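You operate a simulated robot arm through the tools that you are given. There is no shell and no other tool. Be economical: measure what you need, move in short steps, check, and stop when the job is done.

Carry out the task below with a simulated robot arm. There is one attempt and no reset: what you move stays moved.

## Task
Tap both rail plate dowels of grey machine five home, then lock the rail.
Fine: dowel 1 before dowel 2, by the copper mallet; mallet parked. The machine stays off.

It is judged by the outcome, as a careful person would: the job done as asked, and still so three seconds after it is handed in. It fails if anything else is knocked over, pushed out of place, dropped, spilled or broken.

## Robot
A 6-joint arm with a two-finger parallel gripper, fixed in place. Base frame: the origin is at the foot of the arm, x ahead of it, y to its left, z up. Readings come in mm, degrees, newtons and seconds.
With the tool pointing down near the work surface it reaches from about 260 to 680 mm from the base axis. Its first joint turns from -66.0 to 66.0 degrees. Payload 2.9 kg.
The TCP is the grasp point between the finger pads, 30 mm short of the fingertips. In the tool frame z runs along the fingers and y along their closing line. Largest opening 110 mm; finger width 20, thickness 10; the body of the gripper, 48 by 112 mm, starts 55 mm behind the TCP.
Orientation is that of the tool frame in the base frame, as [roll, pitch, yaw] about the fixed x, y, z axes, in that order (R = Rz(yaw) Ry(pitch) Rx(roll)). With the fingers straight down and closing along the base's y, the tool's x points along the base's -x, its y along +y and its z along -z.

## Interface
- The arm moves only by the tool drive_tool. Its argument "increments" is a list of rows, each an object of numbers (a shift or turn left out is 0, a gripper value left out holds the last): "x", "y", "z": the shift along the tool's x, y, z in mm; "ax", "ay", "az": the turn, a rotation vector about the tool's x, y, z in degrees; "grip": the closure, from 0 (fully open) to 1 (shut). In form: [{"x": .., "y": .., "z": .., "ax": .., "ay": .., "az": .., "grip": ..}, ...]. A call has 1 to 12 rows; each row is the pose to reach, as a shift and turn from the pose commanded when the call began, along the tool's axes at that moment. Each row takes 0.2 s and may step no farther than 50 mm and 8.6 degrees from the row before; otherwise, or with a gripper value out of range, the whole call is refused. Where a pose cannot be reached the arm comes as near as it can. A force on the tool above 40 N (or 10 N above the force at the start of the call, whichever is more), or a blocked arm, ends the call early, and 0.2 s more pass. The fingers move at their own pace (about 108 mm/s each) and stop on an object; they squeeze with about 37 N. The grip force told is the motor's: it shows also when the fingers shut on nothing. Time passes only in rows, and 0.2 s behind the last, so rows that repeat a pose let the fingers close. It gives the time, the measured TCP pose, the force on the tool (base axes), the opening and the grip force at its end, in the units of the frame above (readings bear some noise).
- Cameras (640 x 400 px; columns grow to the right, rows downward): "scene" is fixed at [90.1, 455.2, 1393.2]; the picture's right is [-0.47, -0.88, 0.00], its down [-0.41, 0.22, -0.89] and it looks along [0.78, -0.42, -0.46] (base axes); focal length 334 px, centre (320, 200). "wrist" rides on the gripper at [72, 17, -103] in the tool frame; the picture's right is [-0.23, 0.97, 0.00], its down [-0.76, -0.18, -0.62] and it looks along [-0.61, -0.14, 0.78] (tool axes); focal length 222 px, centre (320, 200). There is no depth. A picture from a camera that has moved, and an enlarged one, comes with that camera's place and axes in the base frame and with its lens. The place of the scene camera against the robot may be out by one fixed shift of up to 12 mm in any direction.
- get_image(camera): a new picture of that camera. No time passes.
- inspect(camera, box): a new picture of the part [left, top, right, bottom] of that camera's present view, enlarged. No time passes.
- close_job(): hands the job in; it is judged then, once.

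Go step by step. Nothing tells you positions but the pictures and the camera data: compare them with the known pose of the tool, close in by small moves and look again before you grip or let go. The budget is 120 turns and 68 pictures, counting those below and the enlarged ones. Unless the task says otherwise, let go and move clear before handing in, and close with one line.

The tools are called after "Request:" by a JSON object that holds its "api" and its "payload". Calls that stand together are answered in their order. drive_tool: Moves the arm, as the interface text tells. Its arguments: {"type":"object","properties":{"increments":{"type":"array"}},"required":["increments"]} The other tools are called the same way: get_image (camera) takes a picture; inspect (camera, box) takes an enlarged picture of a part of a camera's view; close_job () hands the job in.

At the start:

```text
clock: 0.0
ee_pos: [382.9, 61.2, 1248.3]
orientation: [179.9, 0.0, -179.9]
contact_force: [-0.3, 0.3, 0.0]
width: 110.0
finger_force: 0.0
```

scene: 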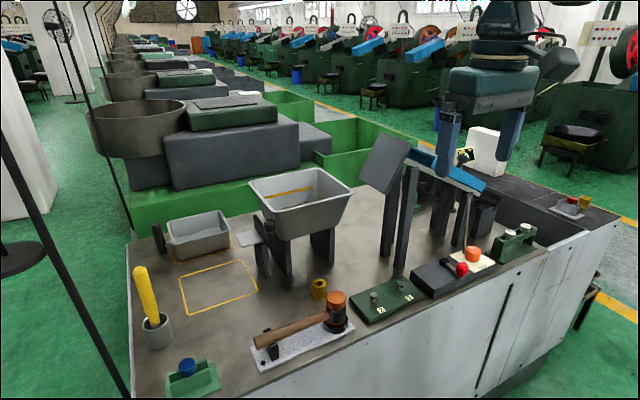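
wrist: 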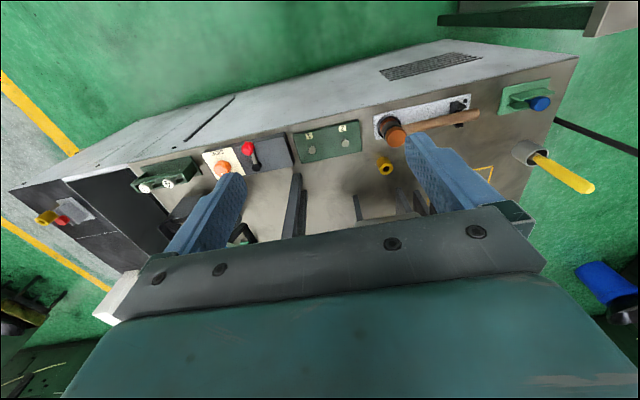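

I see the machine table with a mallet on a light tray, a green plate with two dowels marked 1 and 2, and a dark block with a red-knobbed lever. I'll enlarge the relevant areas first.

Request:
{"api": "inspect", "payload": {"camera": "scene", "box": [240, 260, 440, 385]}}

Request:
{"api": "inspect", "payload": {"camera": "scene", "box": [400, 200, 600, 325]}}

Request:
{"api": "inspect", "payload": {"camera": "wrist", "box": [120, 80, 360, 230]}}

Request:
{"api": "inspect", "payload": {"camera": "wrist", "box": [280, 70, 520, 220]}}

```text
3.20 times, centred on (340, 322) of scene
camera zoom: at [90.1, 455.2, 1393.2], right [-0.47, -0.88, 0.0], down [-0.41, 0.22, -0.89], along [0.78, -0.42, -0.46], focal length 1067 px, centre (256, -192)
```

zoom: 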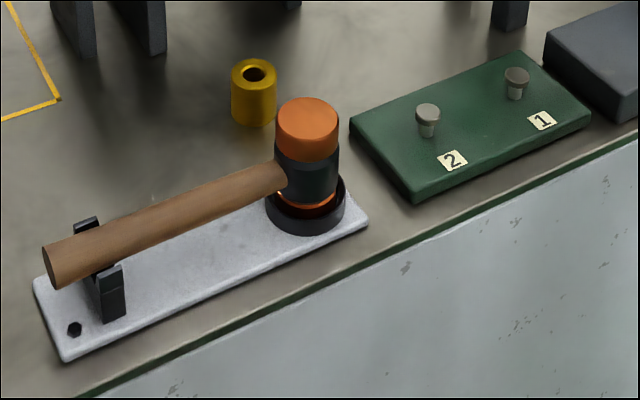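

```text
3.20 times, centred on (500, 262) of scene
camera zoom: at [90.1, 455.2, 1393.2], right [-0.47, -0.88, 0.0], down [-0.41, 0.22, -0.89], along [0.78, -0.42, -0.46], focal length 1067 px, centre (-256, 0)
```

zoom: 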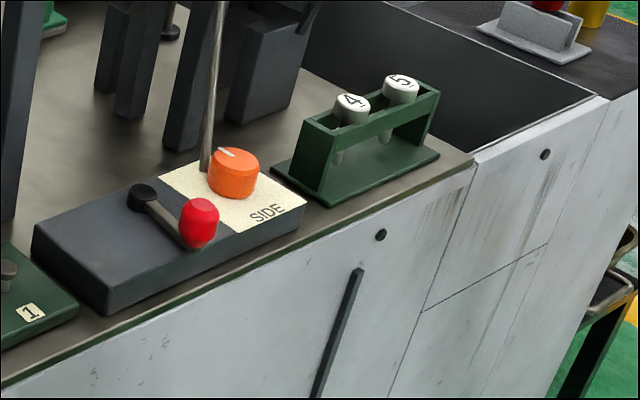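

```text
2.67 times, centred on (240, 155) of wrist
camera zoom: at [310.6, 77.4, 1351.8], right [0.23, 0.97, 0.0], down [0.76, -0.18, 0.62], along [0.61, -0.14, -0.78], focal length 592 px, centre (533, 320)
```

zoom: 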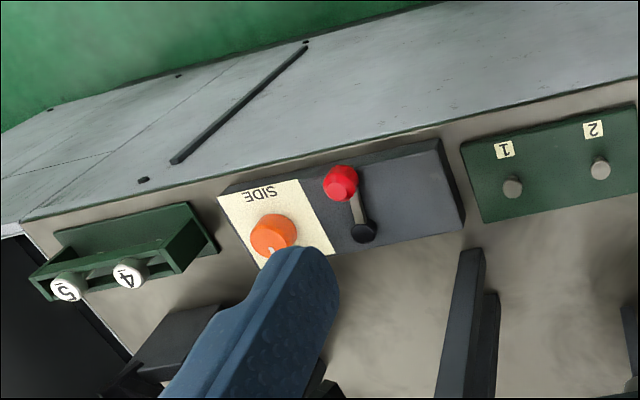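

```text
2.67 times, centred on (400, 145) of wrist
camera zoom: at [310.6, 77.4, 1351.8], right [0.23, 0.97, 0.0], down [0.76, -0.18, 0.62], along [0.61, -0.14, -0.78], focal length 592 px, centre (107, 347)
```

zoom: 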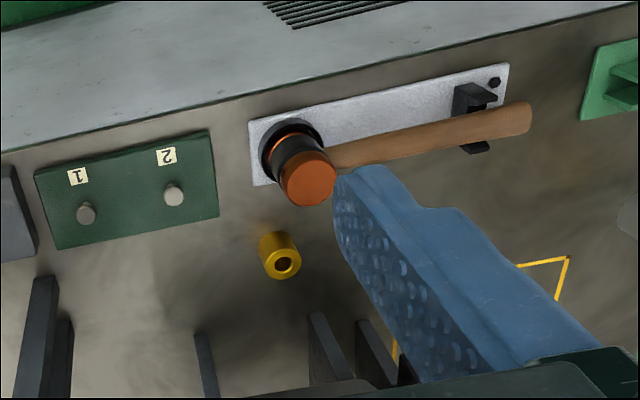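

Estimates: the mallet head is near (525, 183) with its handle along +y to about y=365, and the dowels are near (540, 4) and (541, 84). I'll turn the gripper to close along x and move above the handle for a better look.

Request:
{"api": "drive_tool", "payload": {"increments": [{"x": -9, "y": 20, "z": 13, "az": 8.2}, {"x": -18, "y": 40, "z": 27, "az": 16.4}, {"x": -27, "y": 60, "z": 40, "az": 24.6}, {"x": -36, "y": 80, "z": 54, "az": 32.8}, {"x": -44, "y": 100, "z": 67, "az": 41}, {"x": -53, "y": 120, "z": 81, "az": 49.2}, {"x": -62, "y": 140, "z": 94, "az": 57.4}, {"x": -71, "y": 160, "z": 108, "az": 65.6}, {"x": -80, "y": 180, "z": 121, "az": 73.8}, {"x": -88, "y": 200, "z": 135, "az": 82}, {"x": -97, "y": 219, "z": 148, "az": 90}, {"x": -97, "y": 219, "z": 148, "az": 90}]}}

Request:
{"api": "get_image", "payload": {"camera": "wrist"}}

Request:
{"api": "get_image", "payload": {"camera": "scene"}}

```text
clock: 2.6
ee_pos: [480.9, 279.3, 1099.9]
orientation: [180.0, 0.1, 89.8]
contact_force: [-0.1, 0.2, -0.8]
width: 110.0
finger_force: 0.0
```

```text
61 pictures are left
camera wrist: at [496.9, 352.1, 1203.5], right [0.97, -0.23, 0.0], down [-0.18, -0.76, 0.62], along [-0.14, -0.61, -0.78], focal length 222 px, centre (320, 200)
```

wrist: 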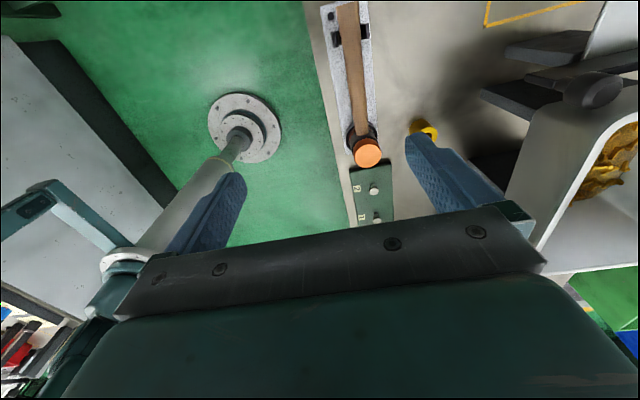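

```text
60 pictures are left
```

scene: 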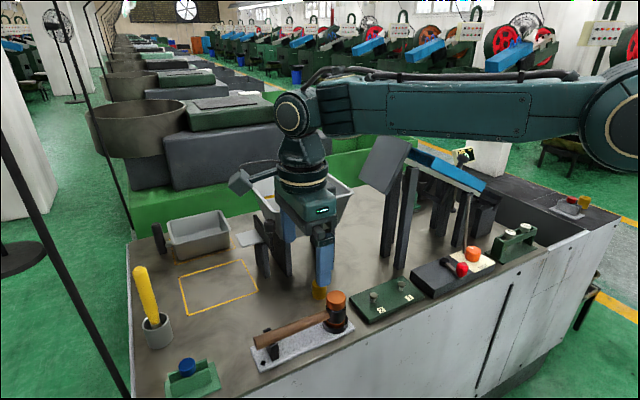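

The handle, head and dowels are all visible now. I'll enlarge that area to triangulate them.

Request:
{"api": "inspect", "payload": {"camera": "wrist", "box": [300, 0, 460, 100]}}

Request:
{"api": "inspect", "payload": {"camera": "wrist", "box": [310, 110, 470, 210]}}

```text
4.00 times, centred on (380, 50) of wrist
camera zoom: at [496.9, 352.1, 1203.5], right [0.97, -0.23, 0.0], down [-0.18, -0.76, 0.62], along [-0.14, -0.61, -0.78], focal length 888 px, centre (80, 800)
```

zoom: 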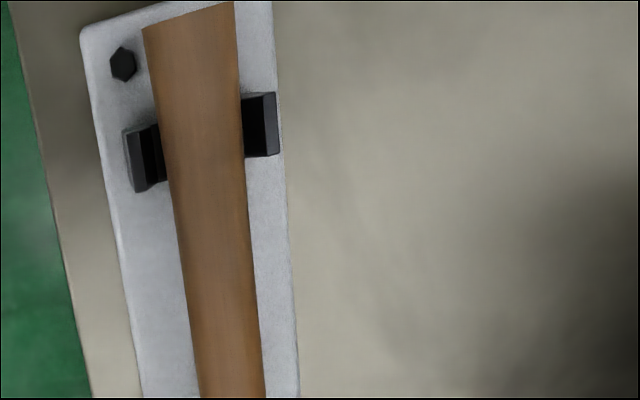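

```text
4.00 times, centred on (390, 160) of wrist
camera zoom: at [496.9, 352.1, 1203.5], right [0.97, -0.23, 0.0], down [-0.18, -0.76, 0.62], along [-0.14, -0.61, -0.78], focal length 888 px, centre (40, 360)
```

zoom: 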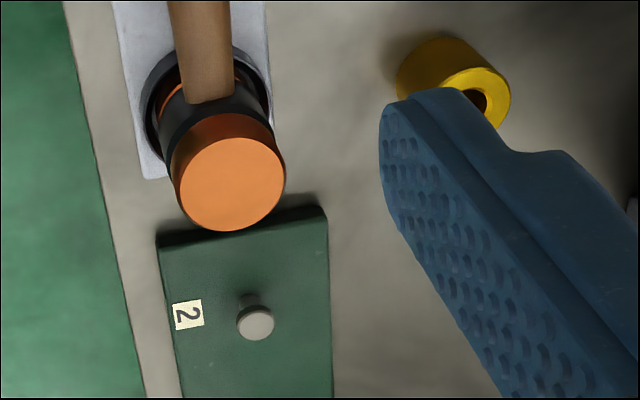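

The handle axis is at about x=528, z=882, with the head centre at y≈187. I'll go above the grip point at y≈232 and check.

Request:
{"api": "drive_tool", "payload": {"increments": [{"x": -12, "y": 12, "z": 40}, {"x": -24, "y": 24, "z": 80}, {"x": -36, "y": 36, "z": 115}, {"x": -47.3, "y": 47, "z": 150}, {"x": -47.3, "y": 47, "z": 150}]}}

Request:
{"api": "get_image", "payload": {"camera": "wrist"}}

Request:
{"api": "inspect", "payload": {"camera": "scene", "box": [220, 180, 460, 380]}}

```text
clock: 3.8
ee_pos: [527.7, 231.1, 950.3]
orientation: [179.9, 0.0, 89.9]
contact_force: [-0.4, 0.4, -0.4]
width: 110.0
finger_force: 0.0
```

```text
57 pictures are left
camera wrist: at [543.5, 304.1, 1053.0], right [0.97, -0.23, 0.0], down [-0.18, -0.76, 0.62], along [-0.14, -0.61, -0.78], focal length 222 px, centre (320, 200)
```

wrist: 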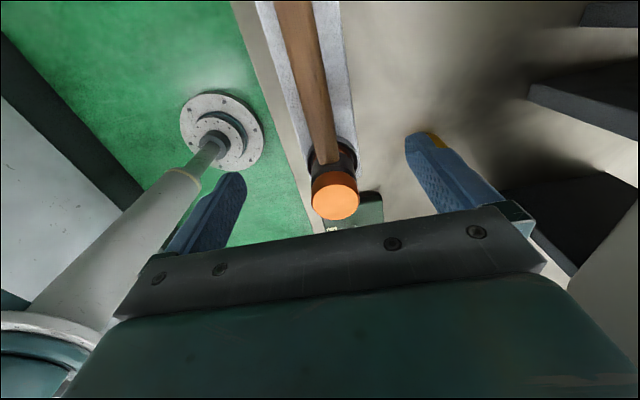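

```text
2.00 times, centred on (340, 280) of scene
camera zoom: at [90.2, 455.2, 1393.2], right [-0.47, -0.88, 0.0], down [-0.41, 0.22, -0.89], along [0.78, -0.42, -0.46], focal length 667 px, centre (280, 40)
```

zoom: 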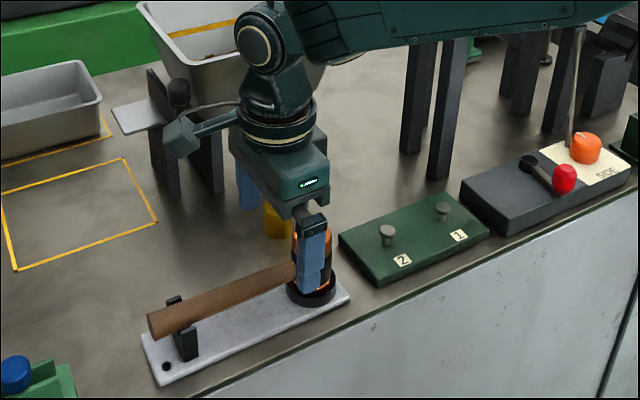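

The gripper is centred over the handle. I'll descend to z≈886 and close.

Request:
{"api": "drive_tool", "payload": {"increments": [{"x": 0, "y": 1, "z": 25}, {"x": 0, "y": 1, "z": 45}, {"x": 0, "y": 1, "z": 64}, {"x": 0, "y": 1, "z": 64}]}}

Request:
{"api": "inspect", "payload": {"camera": "scene", "box": [240, 240, 400, 380]}}

Request:
{"api": "get_image", "payload": {"camera": "wrist"}}

```text
clock: 4.8
ee_pos: [526.8, 230.9, 885.5]
orientation: [-179.9, 0.1, 89.9]
contact_force: [-0.1, 0.1, 0.0]
width: 110.2
finger_force: 0.1
```

```text
2.86 times, centred on (320, 310) of scene
camera zoom: at [90.1, 455.2, 1393.2], right [-0.47, -0.88, 0.0], down [-0.41, 0.22, -0.89], along [0.78, -0.42, -0.46], focal length 953 px, centre (320, -114)
```

zoom: 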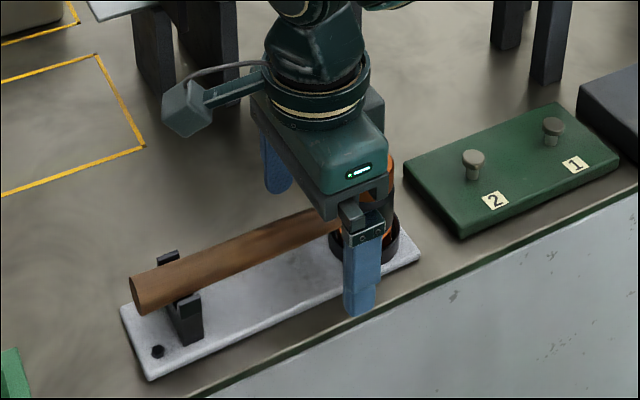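

```text
54 pictures are left
camera wrist: at [544.3, 303.3, 989.2], right [0.97, -0.23, 0.0], down [-0.18, -0.76, 0.62], along [-0.14, -0.61, -0.78], focal length 222 px, centre (320, 200)
```

wrist: 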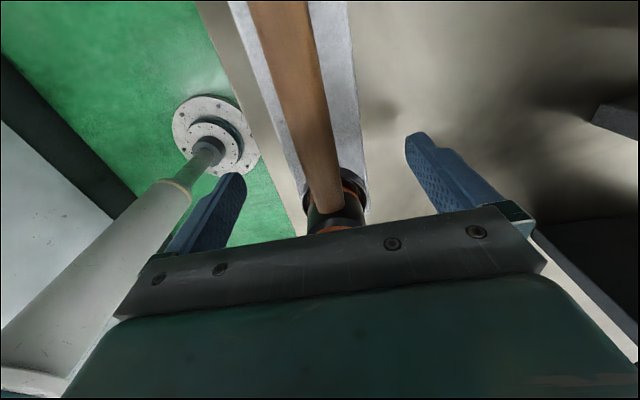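

Both fingers straddle the handle, so I'll close.

Request:
{"api": "drive_tool", "payload": {"increments": [{"y": 1, "grip": 0.4}, {"y": 1, "grip": 0.6}, {"y": 1, "grip": 0.75}, {"y": 1, "grip": 0.85}, {"y": 1, "grip": 1}, {"y": 1, "grip": 1}, {"y": 1, "grip": 1}]}}

```text
clock: 6.4
ee_pos: [529.2, 232.1, 887.4]
orientation: [180.0, 0.0, 90.0]
contact_force: [0.4, 0.2, -0.6]
width: 22.3
finger_force: 36.8
```

The handle is gripped at 22 mm width, and the parked TCP is about (529, 232, 887). I'll lift straight up and check that the mallet comes cleanly.

Request:
{"api": "drive_tool", "payload": {"increments": [{"z": -8, "grip": 1}, {"z": -20}, {"z": -40}, {"z": -60}, {"z": -85}, {"z": -110}, {"z": -110}]}}

Request:
{"api": "get_image", "payload": {"camera": "wrist"}}

Request:
{"api": "get_image", "payload": {"camera": "scene"}}

```text
clock: 8.0
ee_pos: [528.6, 232.1, 995.4]
orientation: [179.9, 0.0, 90.1]
contact_force: [-0.2, -0.3, -3.6]
width: 22.4
finger_force: 37.0
```

```text
53 pictures are left
camera wrist: at [545.9, 304.4, 1099.4], right [0.97, -0.23, 0.0], down [-0.18, -0.76, 0.62], along [-0.14, -0.61, -0.78], focal length 222 px, centre (320, 200)
```

wrist: 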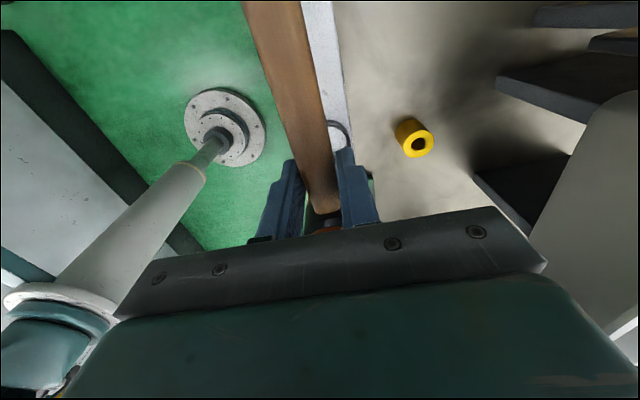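

```text
52 pictures are left
```

scene: 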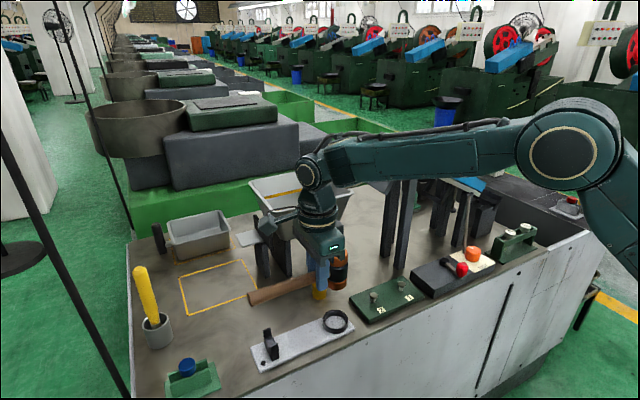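

The mallet is held. I'll check its tilt and re-measure the dowels in enlarged views.

Request:
{"api": "inspect", "payload": {"camera": "scene", "box": [230, 230, 430, 355]}}

Request:
{"api": "inspect", "payload": {"camera": "scene", "box": [340, 265, 430, 325]}}

```text
3.20 times, centred on (330, 292) of scene
camera zoom: at [90.2, 455.2, 1393.2], right [-0.47, -0.88, 0.0], down [-0.41, 0.22, -0.89], along [0.78, -0.42, -0.46], focal length 1067 px, centre (288, -96)
```

zoom: 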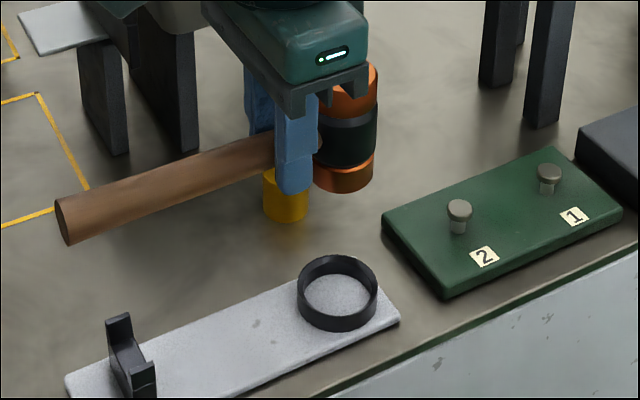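

```text
6.67 times, centred on (385, 295) of scene
camera zoom: at [90.2, 455.2, 1393.2], right [-0.47, -0.88, 0.0], down [-0.41, 0.22, -0.89], along [0.78, -0.42, -0.46], focal length 2223 px, centre (-113, -433)
```

zoom: 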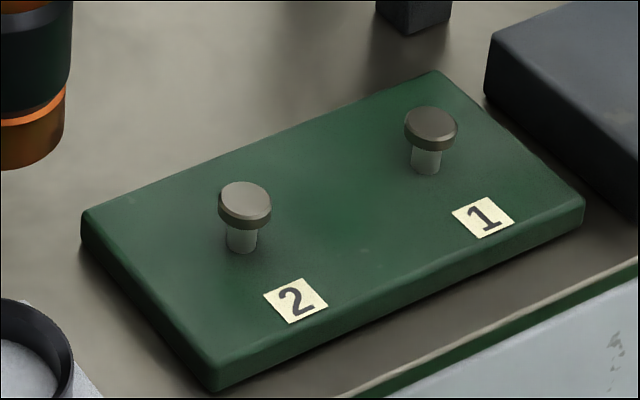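

The mallet is held level, and its face is about 45 mm below the TCP. Before going over the plate I need to know where the tall tilted panel on the posts is, so I'll go high and look down at it.

Request:
{"api": "drive_tool", "payload": {"increments": [{"x": 0, "y": -20, "z": -40}, {"x": 0, "y": -40, "z": -80}, {"x": 0, "y": -60, "z": -120}, {"x": 0, "y": -78, "z": -160}, {"x": -25, "y": -78, "z": -195}, {"x": -50, "y": -78, "z": -230}, {"x": -80, "y": -78, "z": -262}, {"x": -115, "y": -78, "z": -295}, {"x": -150, "y": -78, "z": -295}, {"x": -182, "y": -78, "z": -295}, {"x": -182, "y": -78, "z": -295}]}}

Request:
{"api": "get_image", "payload": {"camera": "wrist"}}

```text
clock: 10.4
ee_pos: [450.5, 50.3, 1293.6]
orientation: [-180.0, 0.0, 90.0]
contact_force: [-0.3, 0.2, -2.5]
width: 22.4
finger_force: 37.0
```

```text
49 pictures are left
camera wrist: at [467.9, 122.9, 1395.8], right [0.97, -0.23, 0.0], down [-0.18, -0.76, 0.62], along [-0.14, -0.61, -0.78], focal length 222 px, centre (320, 200)
```

wrist: 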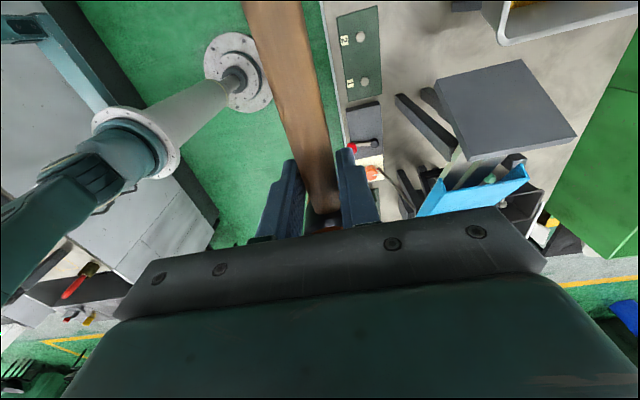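

The panel spans about x 594–712, y −25–30, z 1070–1185. That passes close to the wrist, so I'll strike with the mallet yawed 30° to stay well clear. First I'll re-measure the dowels and the lever from here.

Request:
{"api": "inspect", "payload": {"camera": "wrist", "box": [320, 0, 448, 80]}}

Request:
{"api": "inspect", "payload": {"camera": "wrist", "box": [320, 70, 448, 200]}}

```text
5.00 times, centred on (384, 40) of wrist
camera zoom: at [467.9, 122.9, 1395.8], right [0.97, -0.23, 0.0], down [-0.18, -0.76, 0.62], along [-0.14, -0.61, -0.78], focal length 1111 px, centre (0, 1000)
```

zoom: 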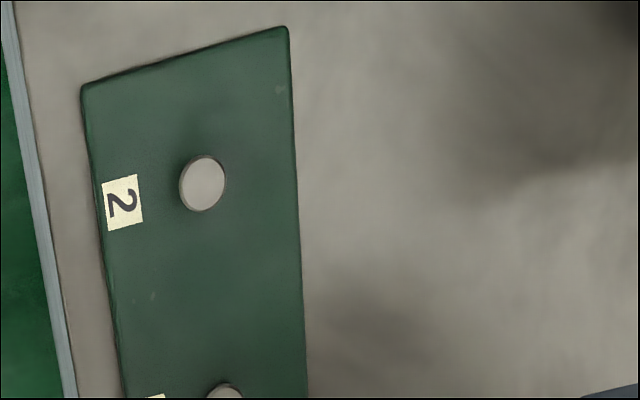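

```text
3.08 times, centred on (384, 135) of wrist
camera zoom: at [467.9, 122.9, 1395.8], right [0.97, -0.23, 0.0], down [-0.18, -0.76, 0.62], along [-0.14, -0.61, -0.78], focal length 684 px, centre (123, 400)
```

zoom: 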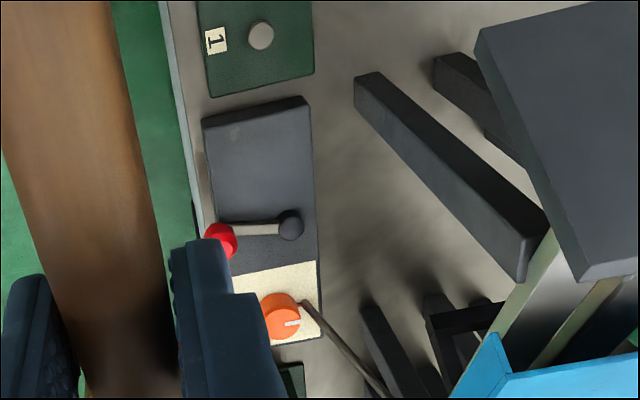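

The dowels are confirmed at about (538.5, 4) and (539.5, 83), with tops near z=863. I'll yaw 30° and descend to above dowel 1.

Request:
{"api": "drive_tool", "payload": {"increments": [{"az": -7.5}, {"az": -15, "z": 20}, {"az": -22.5, "z": 50}, {"x": -2, "y": 10, "az": -30, "z": 90}, {"x": -7, "y": 25, "az": -30, "z": 135}, {"x": -7, "y": 40, "az": -30, "z": 180}, {"x": -7, "y": 50, "az": -30, "z": 225}, {"x": -7, "y": 60, "az": -30, "z": 270}, {"x": -7, "y": 65.5, "az": -30, "z": 310}, {"x": -7, "y": 65.5, "az": -30, "z": 338}, {"x": -7, "y": 65.5, "az": -30, "z": 338}]}}

Request:
{"api": "get_image", "payload": {"camera": "scene"}}

Request:
{"api": "inspect", "payload": {"camera": "scene", "box": [340, 230, 440, 330]}}

```text
clock: 12.8
ee_pos: [517.2, 43.3, 954.1]
orientation: [180.0, -0.1, 120.0]
contact_force: [-0.2, 0.4, -3.8]
width: 22.3
finger_force: 36.8
```

```text
46 pictures are left
```

scene: 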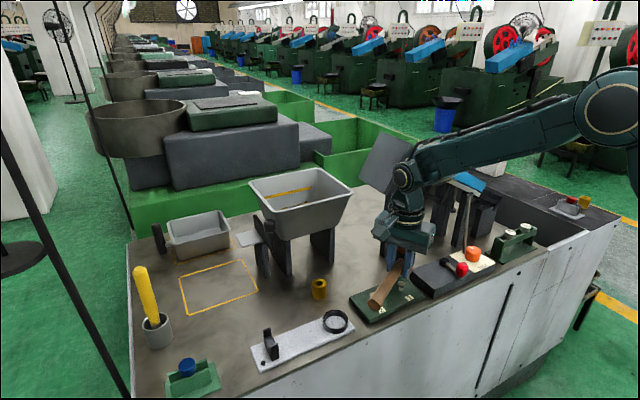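

```text
4.00 times, centred on (390, 280) of scene
camera zoom: at [90.2, 455.2, 1393.2], right [-0.47, -0.88, 0.0], down [-0.41, 0.22, -0.89], along [0.78, -0.42, -0.46], focal length 1334 px, centre (40, -120)
```

zoom: 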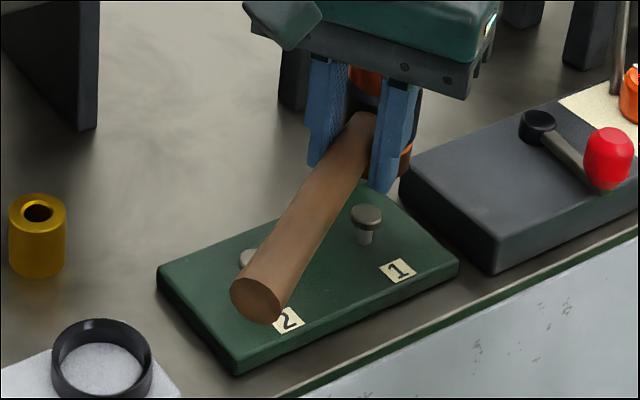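

The head looks to be above dowel 1. I'll lower it in a moderate tap and read the force.

Request:
{"api": "drive_tool", "payload": {"increments": [{"z": 15}, {"z": 30}, {"z": 40}, {"z": 48}, {"z": 48}]}}

Request:
{"api": "inspect", "payload": {"camera": "scene", "box": [340, 230, 440, 330]}}

```text
clock: 14.0
ee_pos: [516.6, 43.3, 905.0]
orientation: [-179.8, 0.2, 120.0]
contact_force: [-0.2, 0.1, -4.3]
width: 22.1
finger_force: 37.2
```

```text
4.00 times, centred on (390, 280) of scene
camera zoom: at [90.2, 455.2, 1393.2], right [-0.47, -0.88, 0.0], down [-0.41, 0.22, -0.89], along [0.78, -0.42, -0.46], focal length 1334 px, centre (40, -120)
```

zoom: 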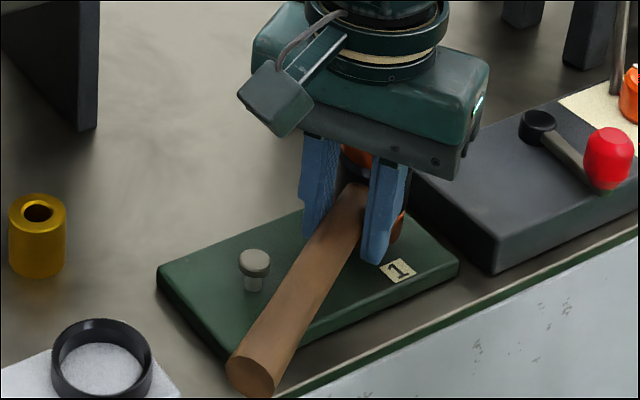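

No contact yet, so I'll keep going down in small steps.

Request:
{"api": "drive_tool", "payload": {"increments": [{"z": 3}, {"z": 6}, {"z": 9}, {"z": 12}, {"z": 12}]}}

```text
clock: 15.2
ee_pos: [517.3, 43.6, 895.5]
orientation: [179.9, 0.1, 120.2]
contact_force: [-5.5, 6.3, 24.0]
width: 22.5
finger_force: 36.8
```

There is contact with about 24 N upward. I'll look at it.

Request:
{"api": "inspect", "payload": {"camera": "scene", "box": [340, 230, 440, 330]}}

Request:
{"api": "get_image", "payload": {"camera": "wrist"}}

```text
4.00 times, centred on (390, 280) of scene
camera zoom: at [89.6, 455.4, 1393.2], right [-0.47, -0.88, 0.0], down [-0.41, 0.22, -0.89], along [0.78, -0.42, -0.46], focal length 1334 px, centre (40, -120)
```

zoom: 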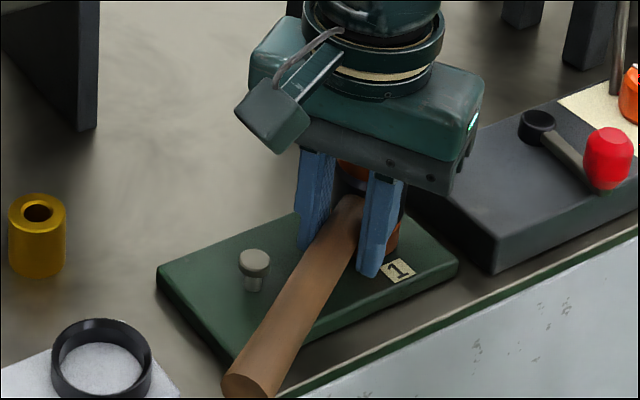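

```text
42 pictures are left
camera wrist: at [495.0, 114.7, 998.1], right [0.96, 0.29, 0.0], down [0.23, -0.75, 0.62], along [0.18, -0.6, -0.78], focal length 222 px, centre (320, 200)
```

wrist: 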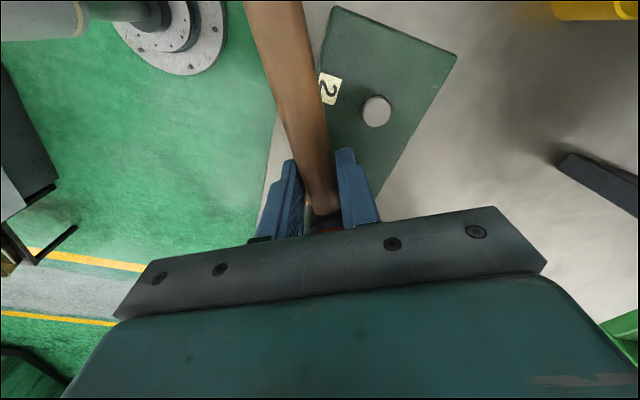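

The mallet rests on dowel 1. I'll lift about 25 mm and tap briskly.

Request:
{"api": "drive_tool", "payload": {"increments": [{"z": -12}, {"z": -27}, {"z": -27}, {"z": 5}, {"z": -5}, {"z": -27}, {"z": -45}, {"z": -45}]}}

Request:
{"api": "inspect", "payload": {"camera": "scene", "box": [340, 230, 440, 330]}}

```text
clock: 17.0
ee_pos: [516.9, 44.1, 939.3]
orientation: [-180.0, 0.0, 120.0]
contact_force: [0.5, 1.0, -3.8]
width: 22.2
finger_force: 37.0
```

```text
4.00 times, centred on (390, 280) of scene
camera zoom: at [90.2, 455.2, 1393.2], right [-0.47, -0.88, 0.0], down [-0.41, 0.22, -0.89], along [0.78, -0.42, -0.46], focal length 1334 px, centre (40, -120)
```

zoom: 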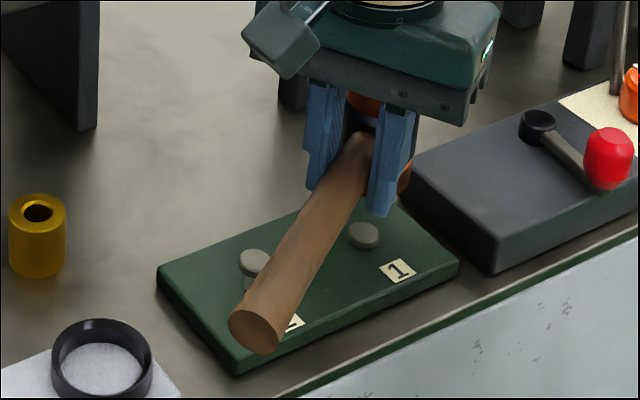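

Dowel 1 has gone down a lot. I'll enlarge to see whether its head is seated.

Request:
{"api": "inspect", "payload": {"camera": "scene", "box": [385, 275, 417, 305]}}

```text
13.33 times, centred on (401, 290) of scene
camera zoom: at [90.2, 455.2, 1393.2], right [-0.47, -0.88, 0.0], down [-0.41, 0.22, -0.89], along [0.78, -0.42, -0.46], focal length 4446 px, centre (-760, -1000)
```

zoom: 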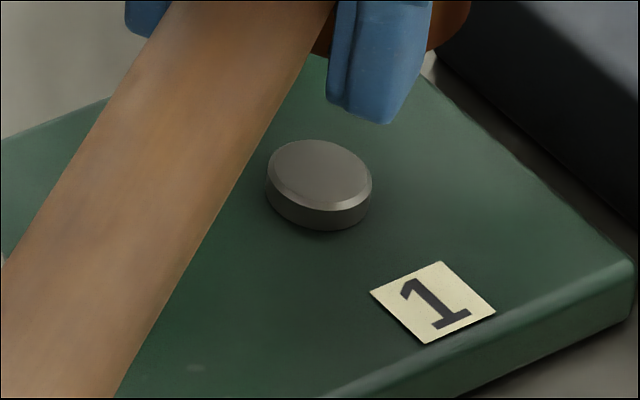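

It looks nearly seated. I'll tap once more, slightly deeper, to confirm it is home.

Request:
{"api": "drive_tool", "payload": {"increments": [{"z": 20}, {"z": 32}, {"z": 32}, {"z": 53}, {"z": 53}]}}

```text
clock: 18.2
ee_pos: [518.8, 44.9, 887.2]
orientation: [179.6, 0.1, 120.1]
contact_force: [-1.9, 7.3, 24.8]
width: 22.2
finger_force: 37.6
```

Request:
{"api": "drive_tool", "payload": {"increments": [{"z": 2}, {"z": 4}, {"z": 4}]}}

```text
clock: 19.0
ee_pos: [515.5, 43.2, 880.9]
orientation: [180.0, 0.1, 120.0]
contact_force: [-6.8, 10.1, 22.6]
width: 22.3
finger_force: 37.2
```

The tool went lower with similar force, so I'll lift and see what moved.

Request:
{"api": "drive_tool", "payload": {"increments": [{"z": -15}, {"z": -35}, {"z": -60}, {"z": -60}]}}

Request:
{"api": "inspect", "payload": {"camera": "scene", "box": [340, 230, 440, 330]}}

Request:
{"api": "inspect", "payload": {"camera": "scene", "box": [385, 275, 417, 305]}}

```text
clock: 20.0
ee_pos: [517.1, 40.9, 941.3]
orientation: [-180.0, 0.0, 120.0]
contact_force: [0.2, -0.1, -3.5]
width: 22.2
finger_force: 36.8
```

```text
4.00 times, centred on (390, 280) of scene
camera zoom: at [90.2, 455.2, 1393.2], right [-0.47, -0.88, 0.0], down [-0.41, 0.22, -0.89], along [0.78, -0.42, -0.46], focal length 1334 px, centre (40, -120)
```

zoom: 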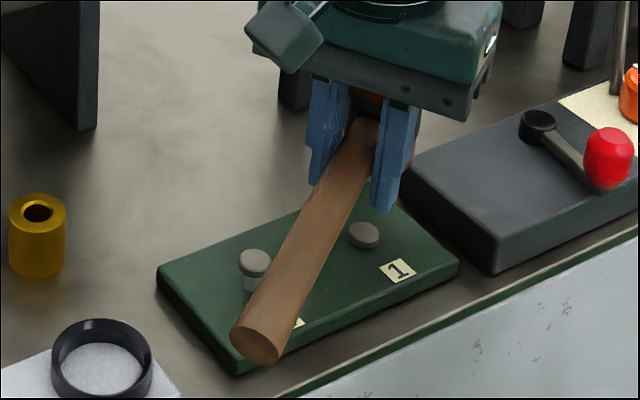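

```text
13.33 times, centred on (401, 290) of scene
camera zoom: at [90.2, 455.2, 1393.2], right [-0.47, -0.88, 0.0], down [-0.41, 0.22, -0.89], along [0.78, -0.42, -0.46], focal length 4446 px, centre (-760, -1000)
```

zoom: 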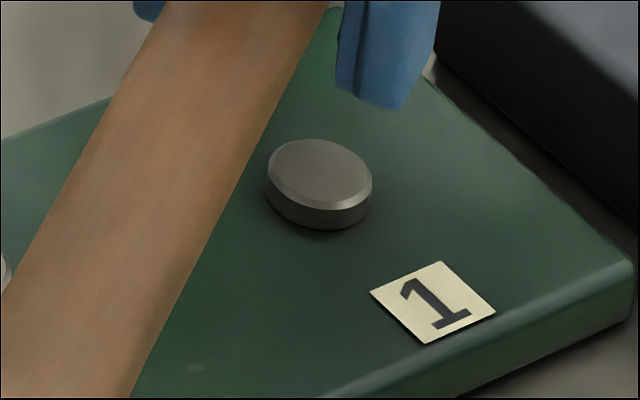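

Dowel 1 was already home after the tap; the extra push only swivelled the mallet a little in the fingers. I'll measure that tilt with the wrist camera.

Request:
{"api": "get_image", "payload": {"camera": "wrist"}}

Request:
{"api": "inspect", "payload": {"camera": "scene", "box": [370, 240, 420, 325]}}

```text
37 pictures are left
camera wrist: at [494.6, 113.4, 1044.2], right [0.96, 0.29, 0.0], down [0.23, -0.75, 0.62], along [0.18, -0.6, -0.78], focal length 222 px, centre (320, 200)
```

wrist: 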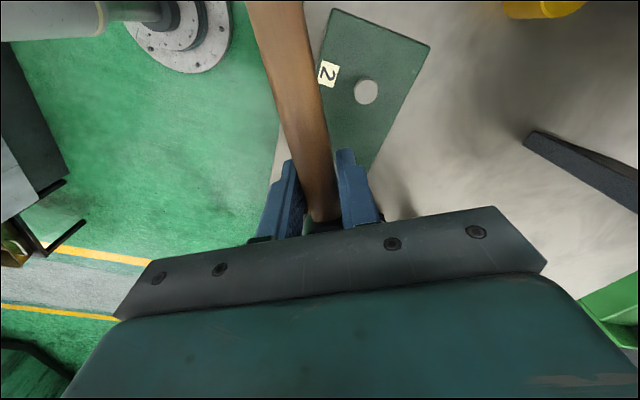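

```text
4.71 times, centred on (395, 282) of scene
camera zoom: at [90.2, 455.2, 1393.2], right [-0.47, -0.88, 0.0], down [-0.41, 0.22, -0.89], along [0.78, -0.42, -0.46], focal length 1569 px, centre (-33, -188)
```

zoom: 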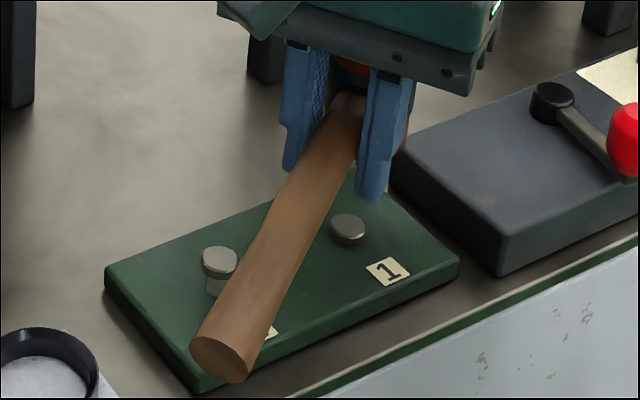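

The handle end has drooped roughly 7.5°. I'll re-level it by tilting the tool about its closing axis and move above dowel 2.

Request:
{"api": "drive_tool", "payload": {"increments": [{"z": -12, "ay": 2}, {"x": 20, "y": 11, "z": -12, "ay": 4}, {"x": 45, "y": 26, "z": -12, "ay": 6}, {"x": 68.4, "y": 39.5, "z": -12, "ay": 7.5}, {"x": 68.4, "y": 39.5, "z": -8, "ay": 7.5}, {"x": 68.4, "y": 39.5, "z": -8, "ay": 7.5}]}}

Request:
{"api": "inspect", "payload": {"camera": "scene", "box": [310, 220, 430, 330]}}

```text
clock: 21.4
ee_pos: [516.6, 120.9, 950.1]
orientation: [-179.9, -7.5, 120.0]
contact_force: [-0.9, 0.3, -2.8]
width: 22.5
finger_force: 36.6
```

```text
3.64 times, centred on (370, 275) of scene
camera zoom: at [90.2, 455.2, 1393.2], right [-0.47, -0.88, 0.0], down [-0.41, 0.22, -0.89], along [0.78, -0.42, -0.46], focal length 1213 px, centre (138, -73)
```

zoom: 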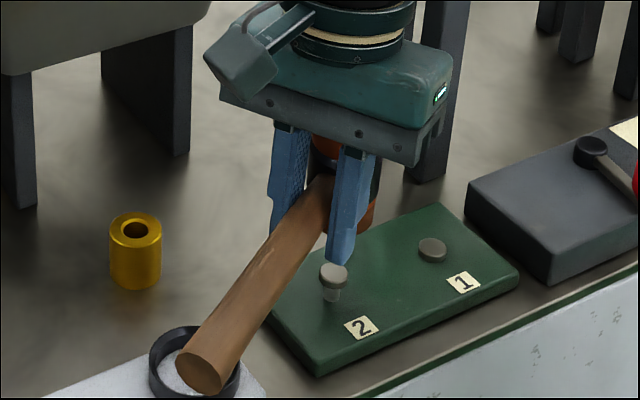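

The mallet is level again with its head over dowel 2. I'll tap the same way as for dowel 1, moving vertically.

Request:
{"api": "drive_tool", "payload": {"increments": [{"z": 14, "x": -1.9}, {"z": 27.8, "x": -3.7}, {"z": 27.8, "x": -3.7}, {"z": 60.5, "x": -8}, {"z": 50.6, "x": -6.7}, {"z": 27.8, "x": -3.7}, {"z": 0, "x": 0}, {"z": 0, "x": 0}]}}

Request:
{"api": "inspect", "payload": {"camera": "scene", "box": [310, 220, 430, 330]}}

Request:
{"api": "inspect", "payload": {"camera": "scene", "box": [360, 275, 400, 310]}}

```text
clock: 23.2
ee_pos: [516.6, 123.6, 949.7]
orientation: [180.0, -7.5, 120.1]
contact_force: [0.0, -0.7, -4.1]
width: 22.4
finger_force: 36.7
```

```text
3.64 times, centred on (370, 275) of scene
camera zoom: at [90.2, 455.2, 1393.2], right [-0.47, -0.88, 0.0], down [-0.41, 0.22, -0.89], along [0.78, -0.42, -0.46], focal length 1213 px, centre (138, -73)
```

zoom: 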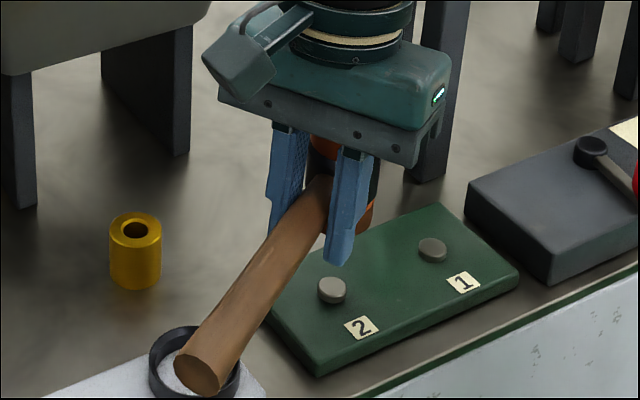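

```text
11.43 times, centred on (380, 292) of scene
camera zoom: at [90.2, 455.2, 1393.2], right [-0.47, -0.88, 0.0], down [-0.41, 0.22, -0.89], along [0.78, -0.42, -0.46], focal length 3811 px, centre (-366, -857)
```

zoom: 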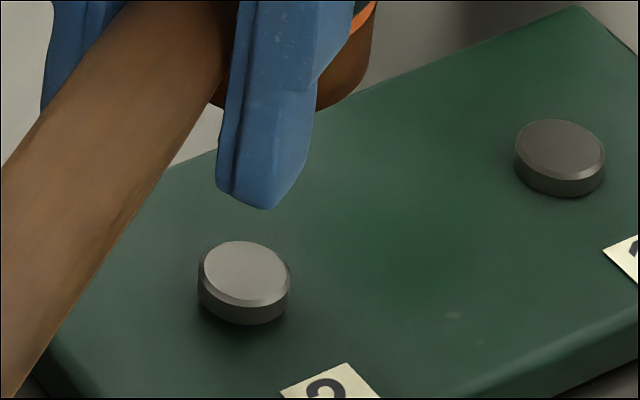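

Dowel 2 is down, with possibly a small gap left compared with dowel 1. I'll give one more tap, slightly deeper.

Request:
{"api": "drive_tool", "payload": {"increments": [{"z": 14, "x": -1.9}, {"z": 27.8, "x": -3.7}, {"z": 27.8, "x": -3.7}, {"z": 63, "x": -8.3}, {"z": 50.6, "x": -6.7}, {"z": 27.8, "x": -3.7}, {"z": 0, "x": 0}, {"z": 0, "x": 0}]}}

Request:
{"api": "inspect", "payload": {"camera": "scene", "box": [360, 275, 400, 310]}}

```text
clock: 25.0
ee_pos: [517.2, 121.2, 949.9]
orientation: [-179.9, -7.4, 120.0]
contact_force: [0.2, 0.1, -3.5]
width: 22.1
finger_force: 37.2
```

```text
11.43 times, centred on (380, 292) of scene
camera zoom: at [90.2, 455.2, 1393.2], right [-0.47, -0.88, 0.0], down [-0.41, 0.22, -0.89], along [0.78, -0.42, -0.46], focal length 3811 px, centre (-366, -857)
```

zoom: 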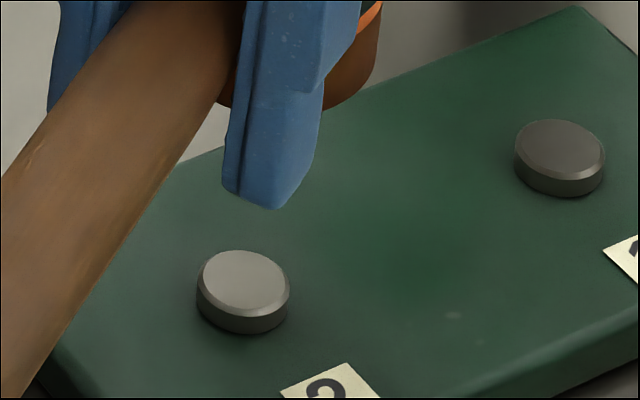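

Dowel 2 went down about 2 mm more. I'll enlarge each dowel to see whether both are flush.

Request:
{"api": "inspect", "payload": {"camera": "scene", "box": [388, 281, 404, 293]}}

Request:
{"api": "inspect", "payload": {"camera": "scene", "box": [368, 294, 384, 306]}}

```text
16.00 times, centred on (396, 287) of scene
camera zoom: at [90.2, 455.2, 1393.2], right [-0.47, -0.88, 0.0], down [-0.41, 0.22, -0.89], along [0.78, -0.42, -0.46], focal length 5336 px, centre (-896, -1192)
```

zoom: 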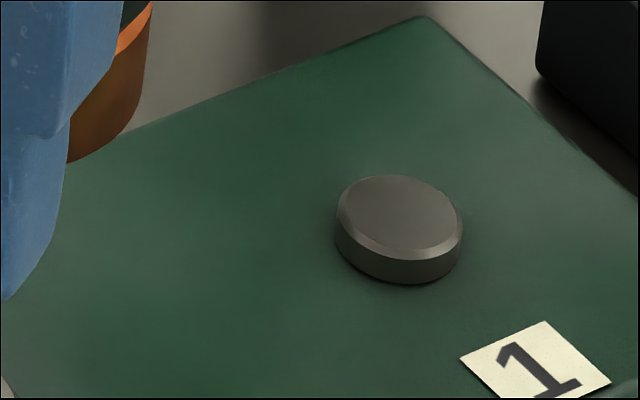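

```text
16.00 times, centred on (376, 300) of scene
camera zoom: at [90.2, 455.2, 1393.2], right [-0.47, -0.88, 0.0], down [-0.41, 0.22, -0.89], along [0.78, -0.42, -0.46], focal length 5336 px, centre (-576, -1400)
```

zoom: 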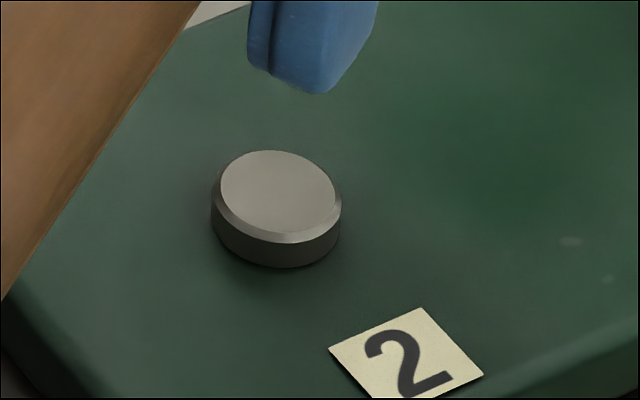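

Dowel 1 didn't move on its second tap, so it is home. I'll give dowel 2 one last confirming tap and check that it no longer moves.

Request:
{"api": "drive_tool", "payload": {"increments": [{"z": 14, "x": -1.9}, {"z": 27.8, "x": -3.7}, {"z": 27.8, "x": -3.7}, {"z": 65, "x": -8.6}, {"z": 50.6, "x": -6.7}, {"z": 27.8, "x": -3.7}, {"z": 0, "x": 0}, {"z": 0, "x": 0}]}}

Request:
{"api": "inspect", "payload": {"camera": "scene", "box": [368, 294, 384, 306]}}

Request:
{"api": "inspect", "payload": {"camera": "scene", "box": [310, 220, 430, 330]}}

```text
clock: 26.8
ee_pos: [517.9, 122.8, 950.2]
orientation: [-180.0, -7.6, 120.0]
contact_force: [-0.5, 0.3, -3.6]
width: 22.6
finger_force: 36.9
```

```text
16.00 times, centred on (376, 300) of scene
camera zoom: at [90.2, 455.2, 1393.2], right [-0.47, -0.88, 0.0], down [-0.41, 0.22, -0.89], along [0.78, -0.42, -0.46], focal length 5336 px, centre (-576, -1400)
```

zoom: 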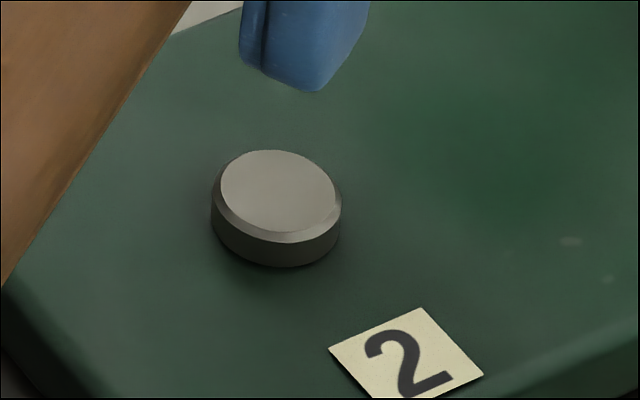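

```text
3.64 times, centred on (370, 275) of scene
camera zoom: at [90.2, 455.2, 1393.2], right [-0.47, -0.88, 0.0], down [-0.41, 0.22, -0.89], along [0.78, -0.42, -0.46], focal length 1213 px, centre (138, -73)
```

zoom: 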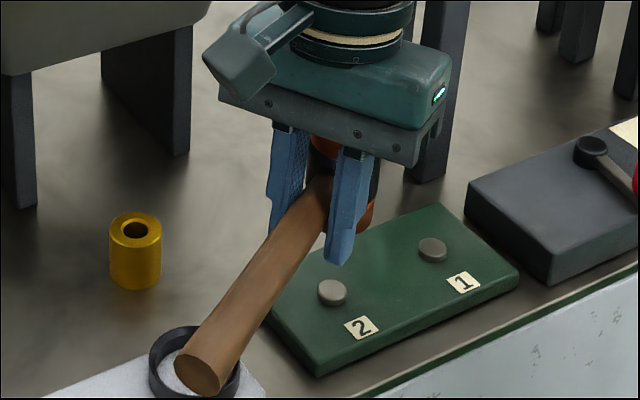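

Both dowels are home and the mallet is still level. I'll take it back over its tray at the original yaw.

Request:
{"api": "drive_tool", "payload": {"increments": [{"x": 3, "y": 0, "z": -25}, {"x": 20, "y": 13, "z": -22.5, "ax": -0.8, "az": 5.9}, {"x": 38, "y": 26, "z": -20, "ax": -1.55, "az": 11.9}, {"x": 56, "y": 39, "z": -18, "ax": -2.35, "az": 17.8}, {"x": 74, "y": 53, "z": -15.5, "ax": -3.1, "az": 23.8}, {"x": 91.7, "y": 65.6, "z": -13.1, "ax": -3.9, "az": 29.7}, {"x": 91.7, "y": 65.6, "z": -13.1, "ax": -3.9, "az": 29.7}]}}

Request:
{"api": "inspect", "payload": {"camera": "scene", "box": [230, 220, 390, 380]}}

Request:
{"api": "get_image", "payload": {"camera": "wrist"}}

```text
clock: 28.4
ee_pos: [529.4, 233.3, 976.3]
orientation: [-180.0, -7.5, 89.9]
contact_force: [0.4, 0.1, -3.7]
width: 22.1
finger_force: 36.9
```

```text
2.50 times, centred on (310, 300) of scene
camera zoom: at [90.2, 455.3, 1393.2], right [-0.47, -0.88, 0.0], down [-0.41, 0.22, -0.89], along [0.78, -0.42, -0.46], focal length 834 px, centre (345, -50)
```

zoom: 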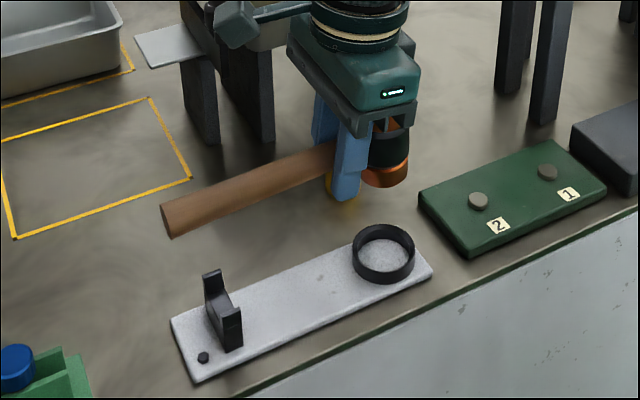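

```text
26 pictures are left
camera wrist: at [546.0, 291.3, 1086.2], right [0.97, -0.23, -0.03], down [-0.18, -0.84, 0.52], along [-0.14, -0.5, -0.85], focal length 222 px, centre (320, 200)
```

wrist: 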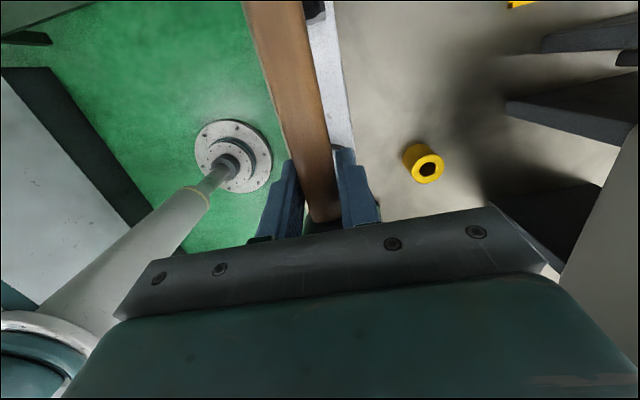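

The mallet is level and aligned over the tray. I'll descend to just above the cup and look again.

Request:
{"api": "drive_tool", "payload": {"increments": [{"x": -3.3, "z": 24.8, "ay": 0.6}, {"x": -5.9, "z": 44.6, "ay": 0.6}, {"x": -8.3, "z": 62.4, "ay": 0.6}, {"x": -8.3, "z": 62.4, "ay": 0.6}]}}

Request:
{"api": "inspect", "payload": {"camera": "scene", "box": [240, 270, 370, 375]}}

Request:
{"api": "get_image", "payload": {"camera": "wrist"}}

```text
clock: 29.4
ee_pos: [528.7, 231.1, 911.1]
orientation: [179.9, -8.1, 90.0]
contact_force: [-0.7, -0.9, -3.6]
width: 22.2
finger_force: 37.1
```

```text
3.81 times, centred on (305, 322) of scene
camera zoom: at [90.2, 455.2, 1393.2], right [-0.47, -0.88, 0.0], down [-0.41, 0.22, -0.89], along [0.78, -0.42, -0.46], focal length 1270 px, centre (377, -267)
```

zoom: 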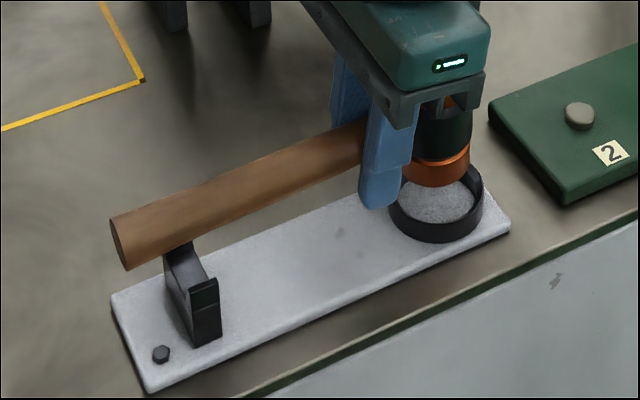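

```text
24 pictures are left
camera wrist: at [545.3, 289.5, 1023.8], right [0.97, -0.22, -0.03], down [-0.18, -0.84, 0.51], along [-0.14, -0.49, -0.86], focal length 222 px, centre (320, 200)
```

wrist: 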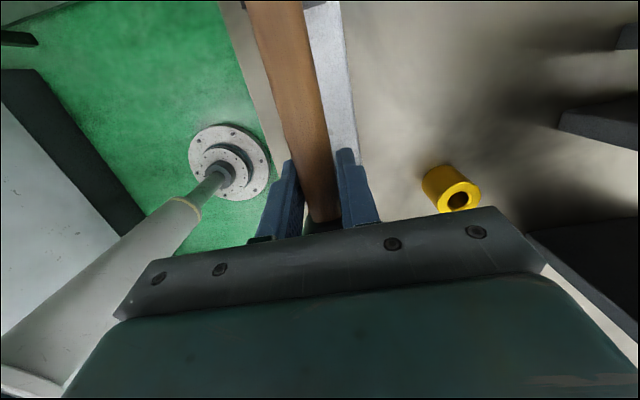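

The head is centred over the cup. I'll lower it gently the rest of the way.

Request:
{"api": "drive_tool", "payload": {"increments": [{"x": -0.8, "z": 6}, {"x": -1.7, "z": 12}, {"x": -2.5, "z": 17.5}, {"x": -3, "z": 21.5}, {"x": -3, "z": 21.5}]}}

Request:
{"api": "inspect", "payload": {"camera": "scene", "box": [240, 270, 370, 375]}}

```text
clock: 30.6
ee_pos: [529.0, 232.1, 890.2]
orientation: [179.9, -8.0, 90.0]
contact_force: [-0.1, 0.1, -3.6]
width: 22.4
finger_force: 36.9
```

```text
3.81 times, centred on (305, 322) of scene
camera zoom: at [90.2, 455.2, 1393.2], right [-0.47, -0.88, 0.0], down [-0.41, 0.22, -0.89], along [0.78, -0.42, -0.46], focal length 1270 px, centre (377, -267)
```

zoom: 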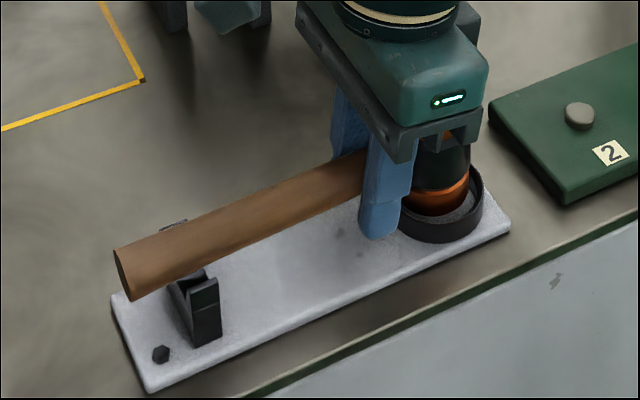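

The head is in the cup and a few millimetres remain.

Request:
{"api": "drive_tool", "payload": {"increments": [{"x": -0.2, "z": 1.5}, {"x": -0.4, "z": 3}, {"x": -0.4, "z": 3}]}}

```text
clock: 31.4
ee_pos: [529.2, 232.2, 887.6]
orientation: [-180.0, -8.2, 90.0]
contact_force: [-0.4, 0.3, -3.7]
width: 22.3
finger_force: 37.1
```

Request:
{"api": "drive_tool", "payload": {"increments": [{"x": -0.15, "z": 1}, {"x": -0.3, "z": 2}, {"x": -0.3, "z": 2}]}}

Request:
{"api": "inspect", "payload": {"camera": "scene", "box": [240, 270, 370, 375]}}

```text
clock: 32.2
ee_pos: [529.4, 233.9, 885.3]
orientation: [-180.0, -8.1, 90.0]
contact_force: [-0.1, 0.0, -3.1]
width: 22.3
finger_force: 37.3
```

```text
3.81 times, centred on (305, 322) of scene
camera zoom: at [90.2, 455.2, 1393.2], right [-0.47, -0.88, 0.0], down [-0.41, 0.22, -0.89], along [0.78, -0.42, -0.46], focal length 1270 px, centre (377, -267)
```

zoom: 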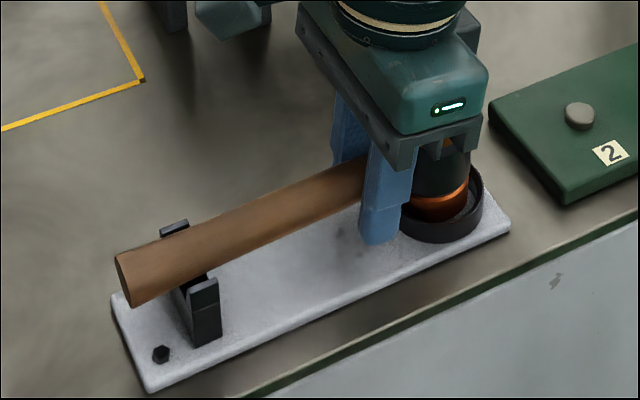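

Request:
{"api": "drive_tool", "payload": {"increments": [{"x": -0.2, "z": 1.3}, {"x": -0.4, "z": 2.6}, {"x": -0.4, "z": 2.6}]}}

```text
clock: 33.0
ee_pos: [529.1, 231.9, 881.9]
orientation: [-179.9, -8.1, 90.0]
contact_force: [0.4, 0.3, -3.3]
width: 22.4
finger_force: 37.1
```

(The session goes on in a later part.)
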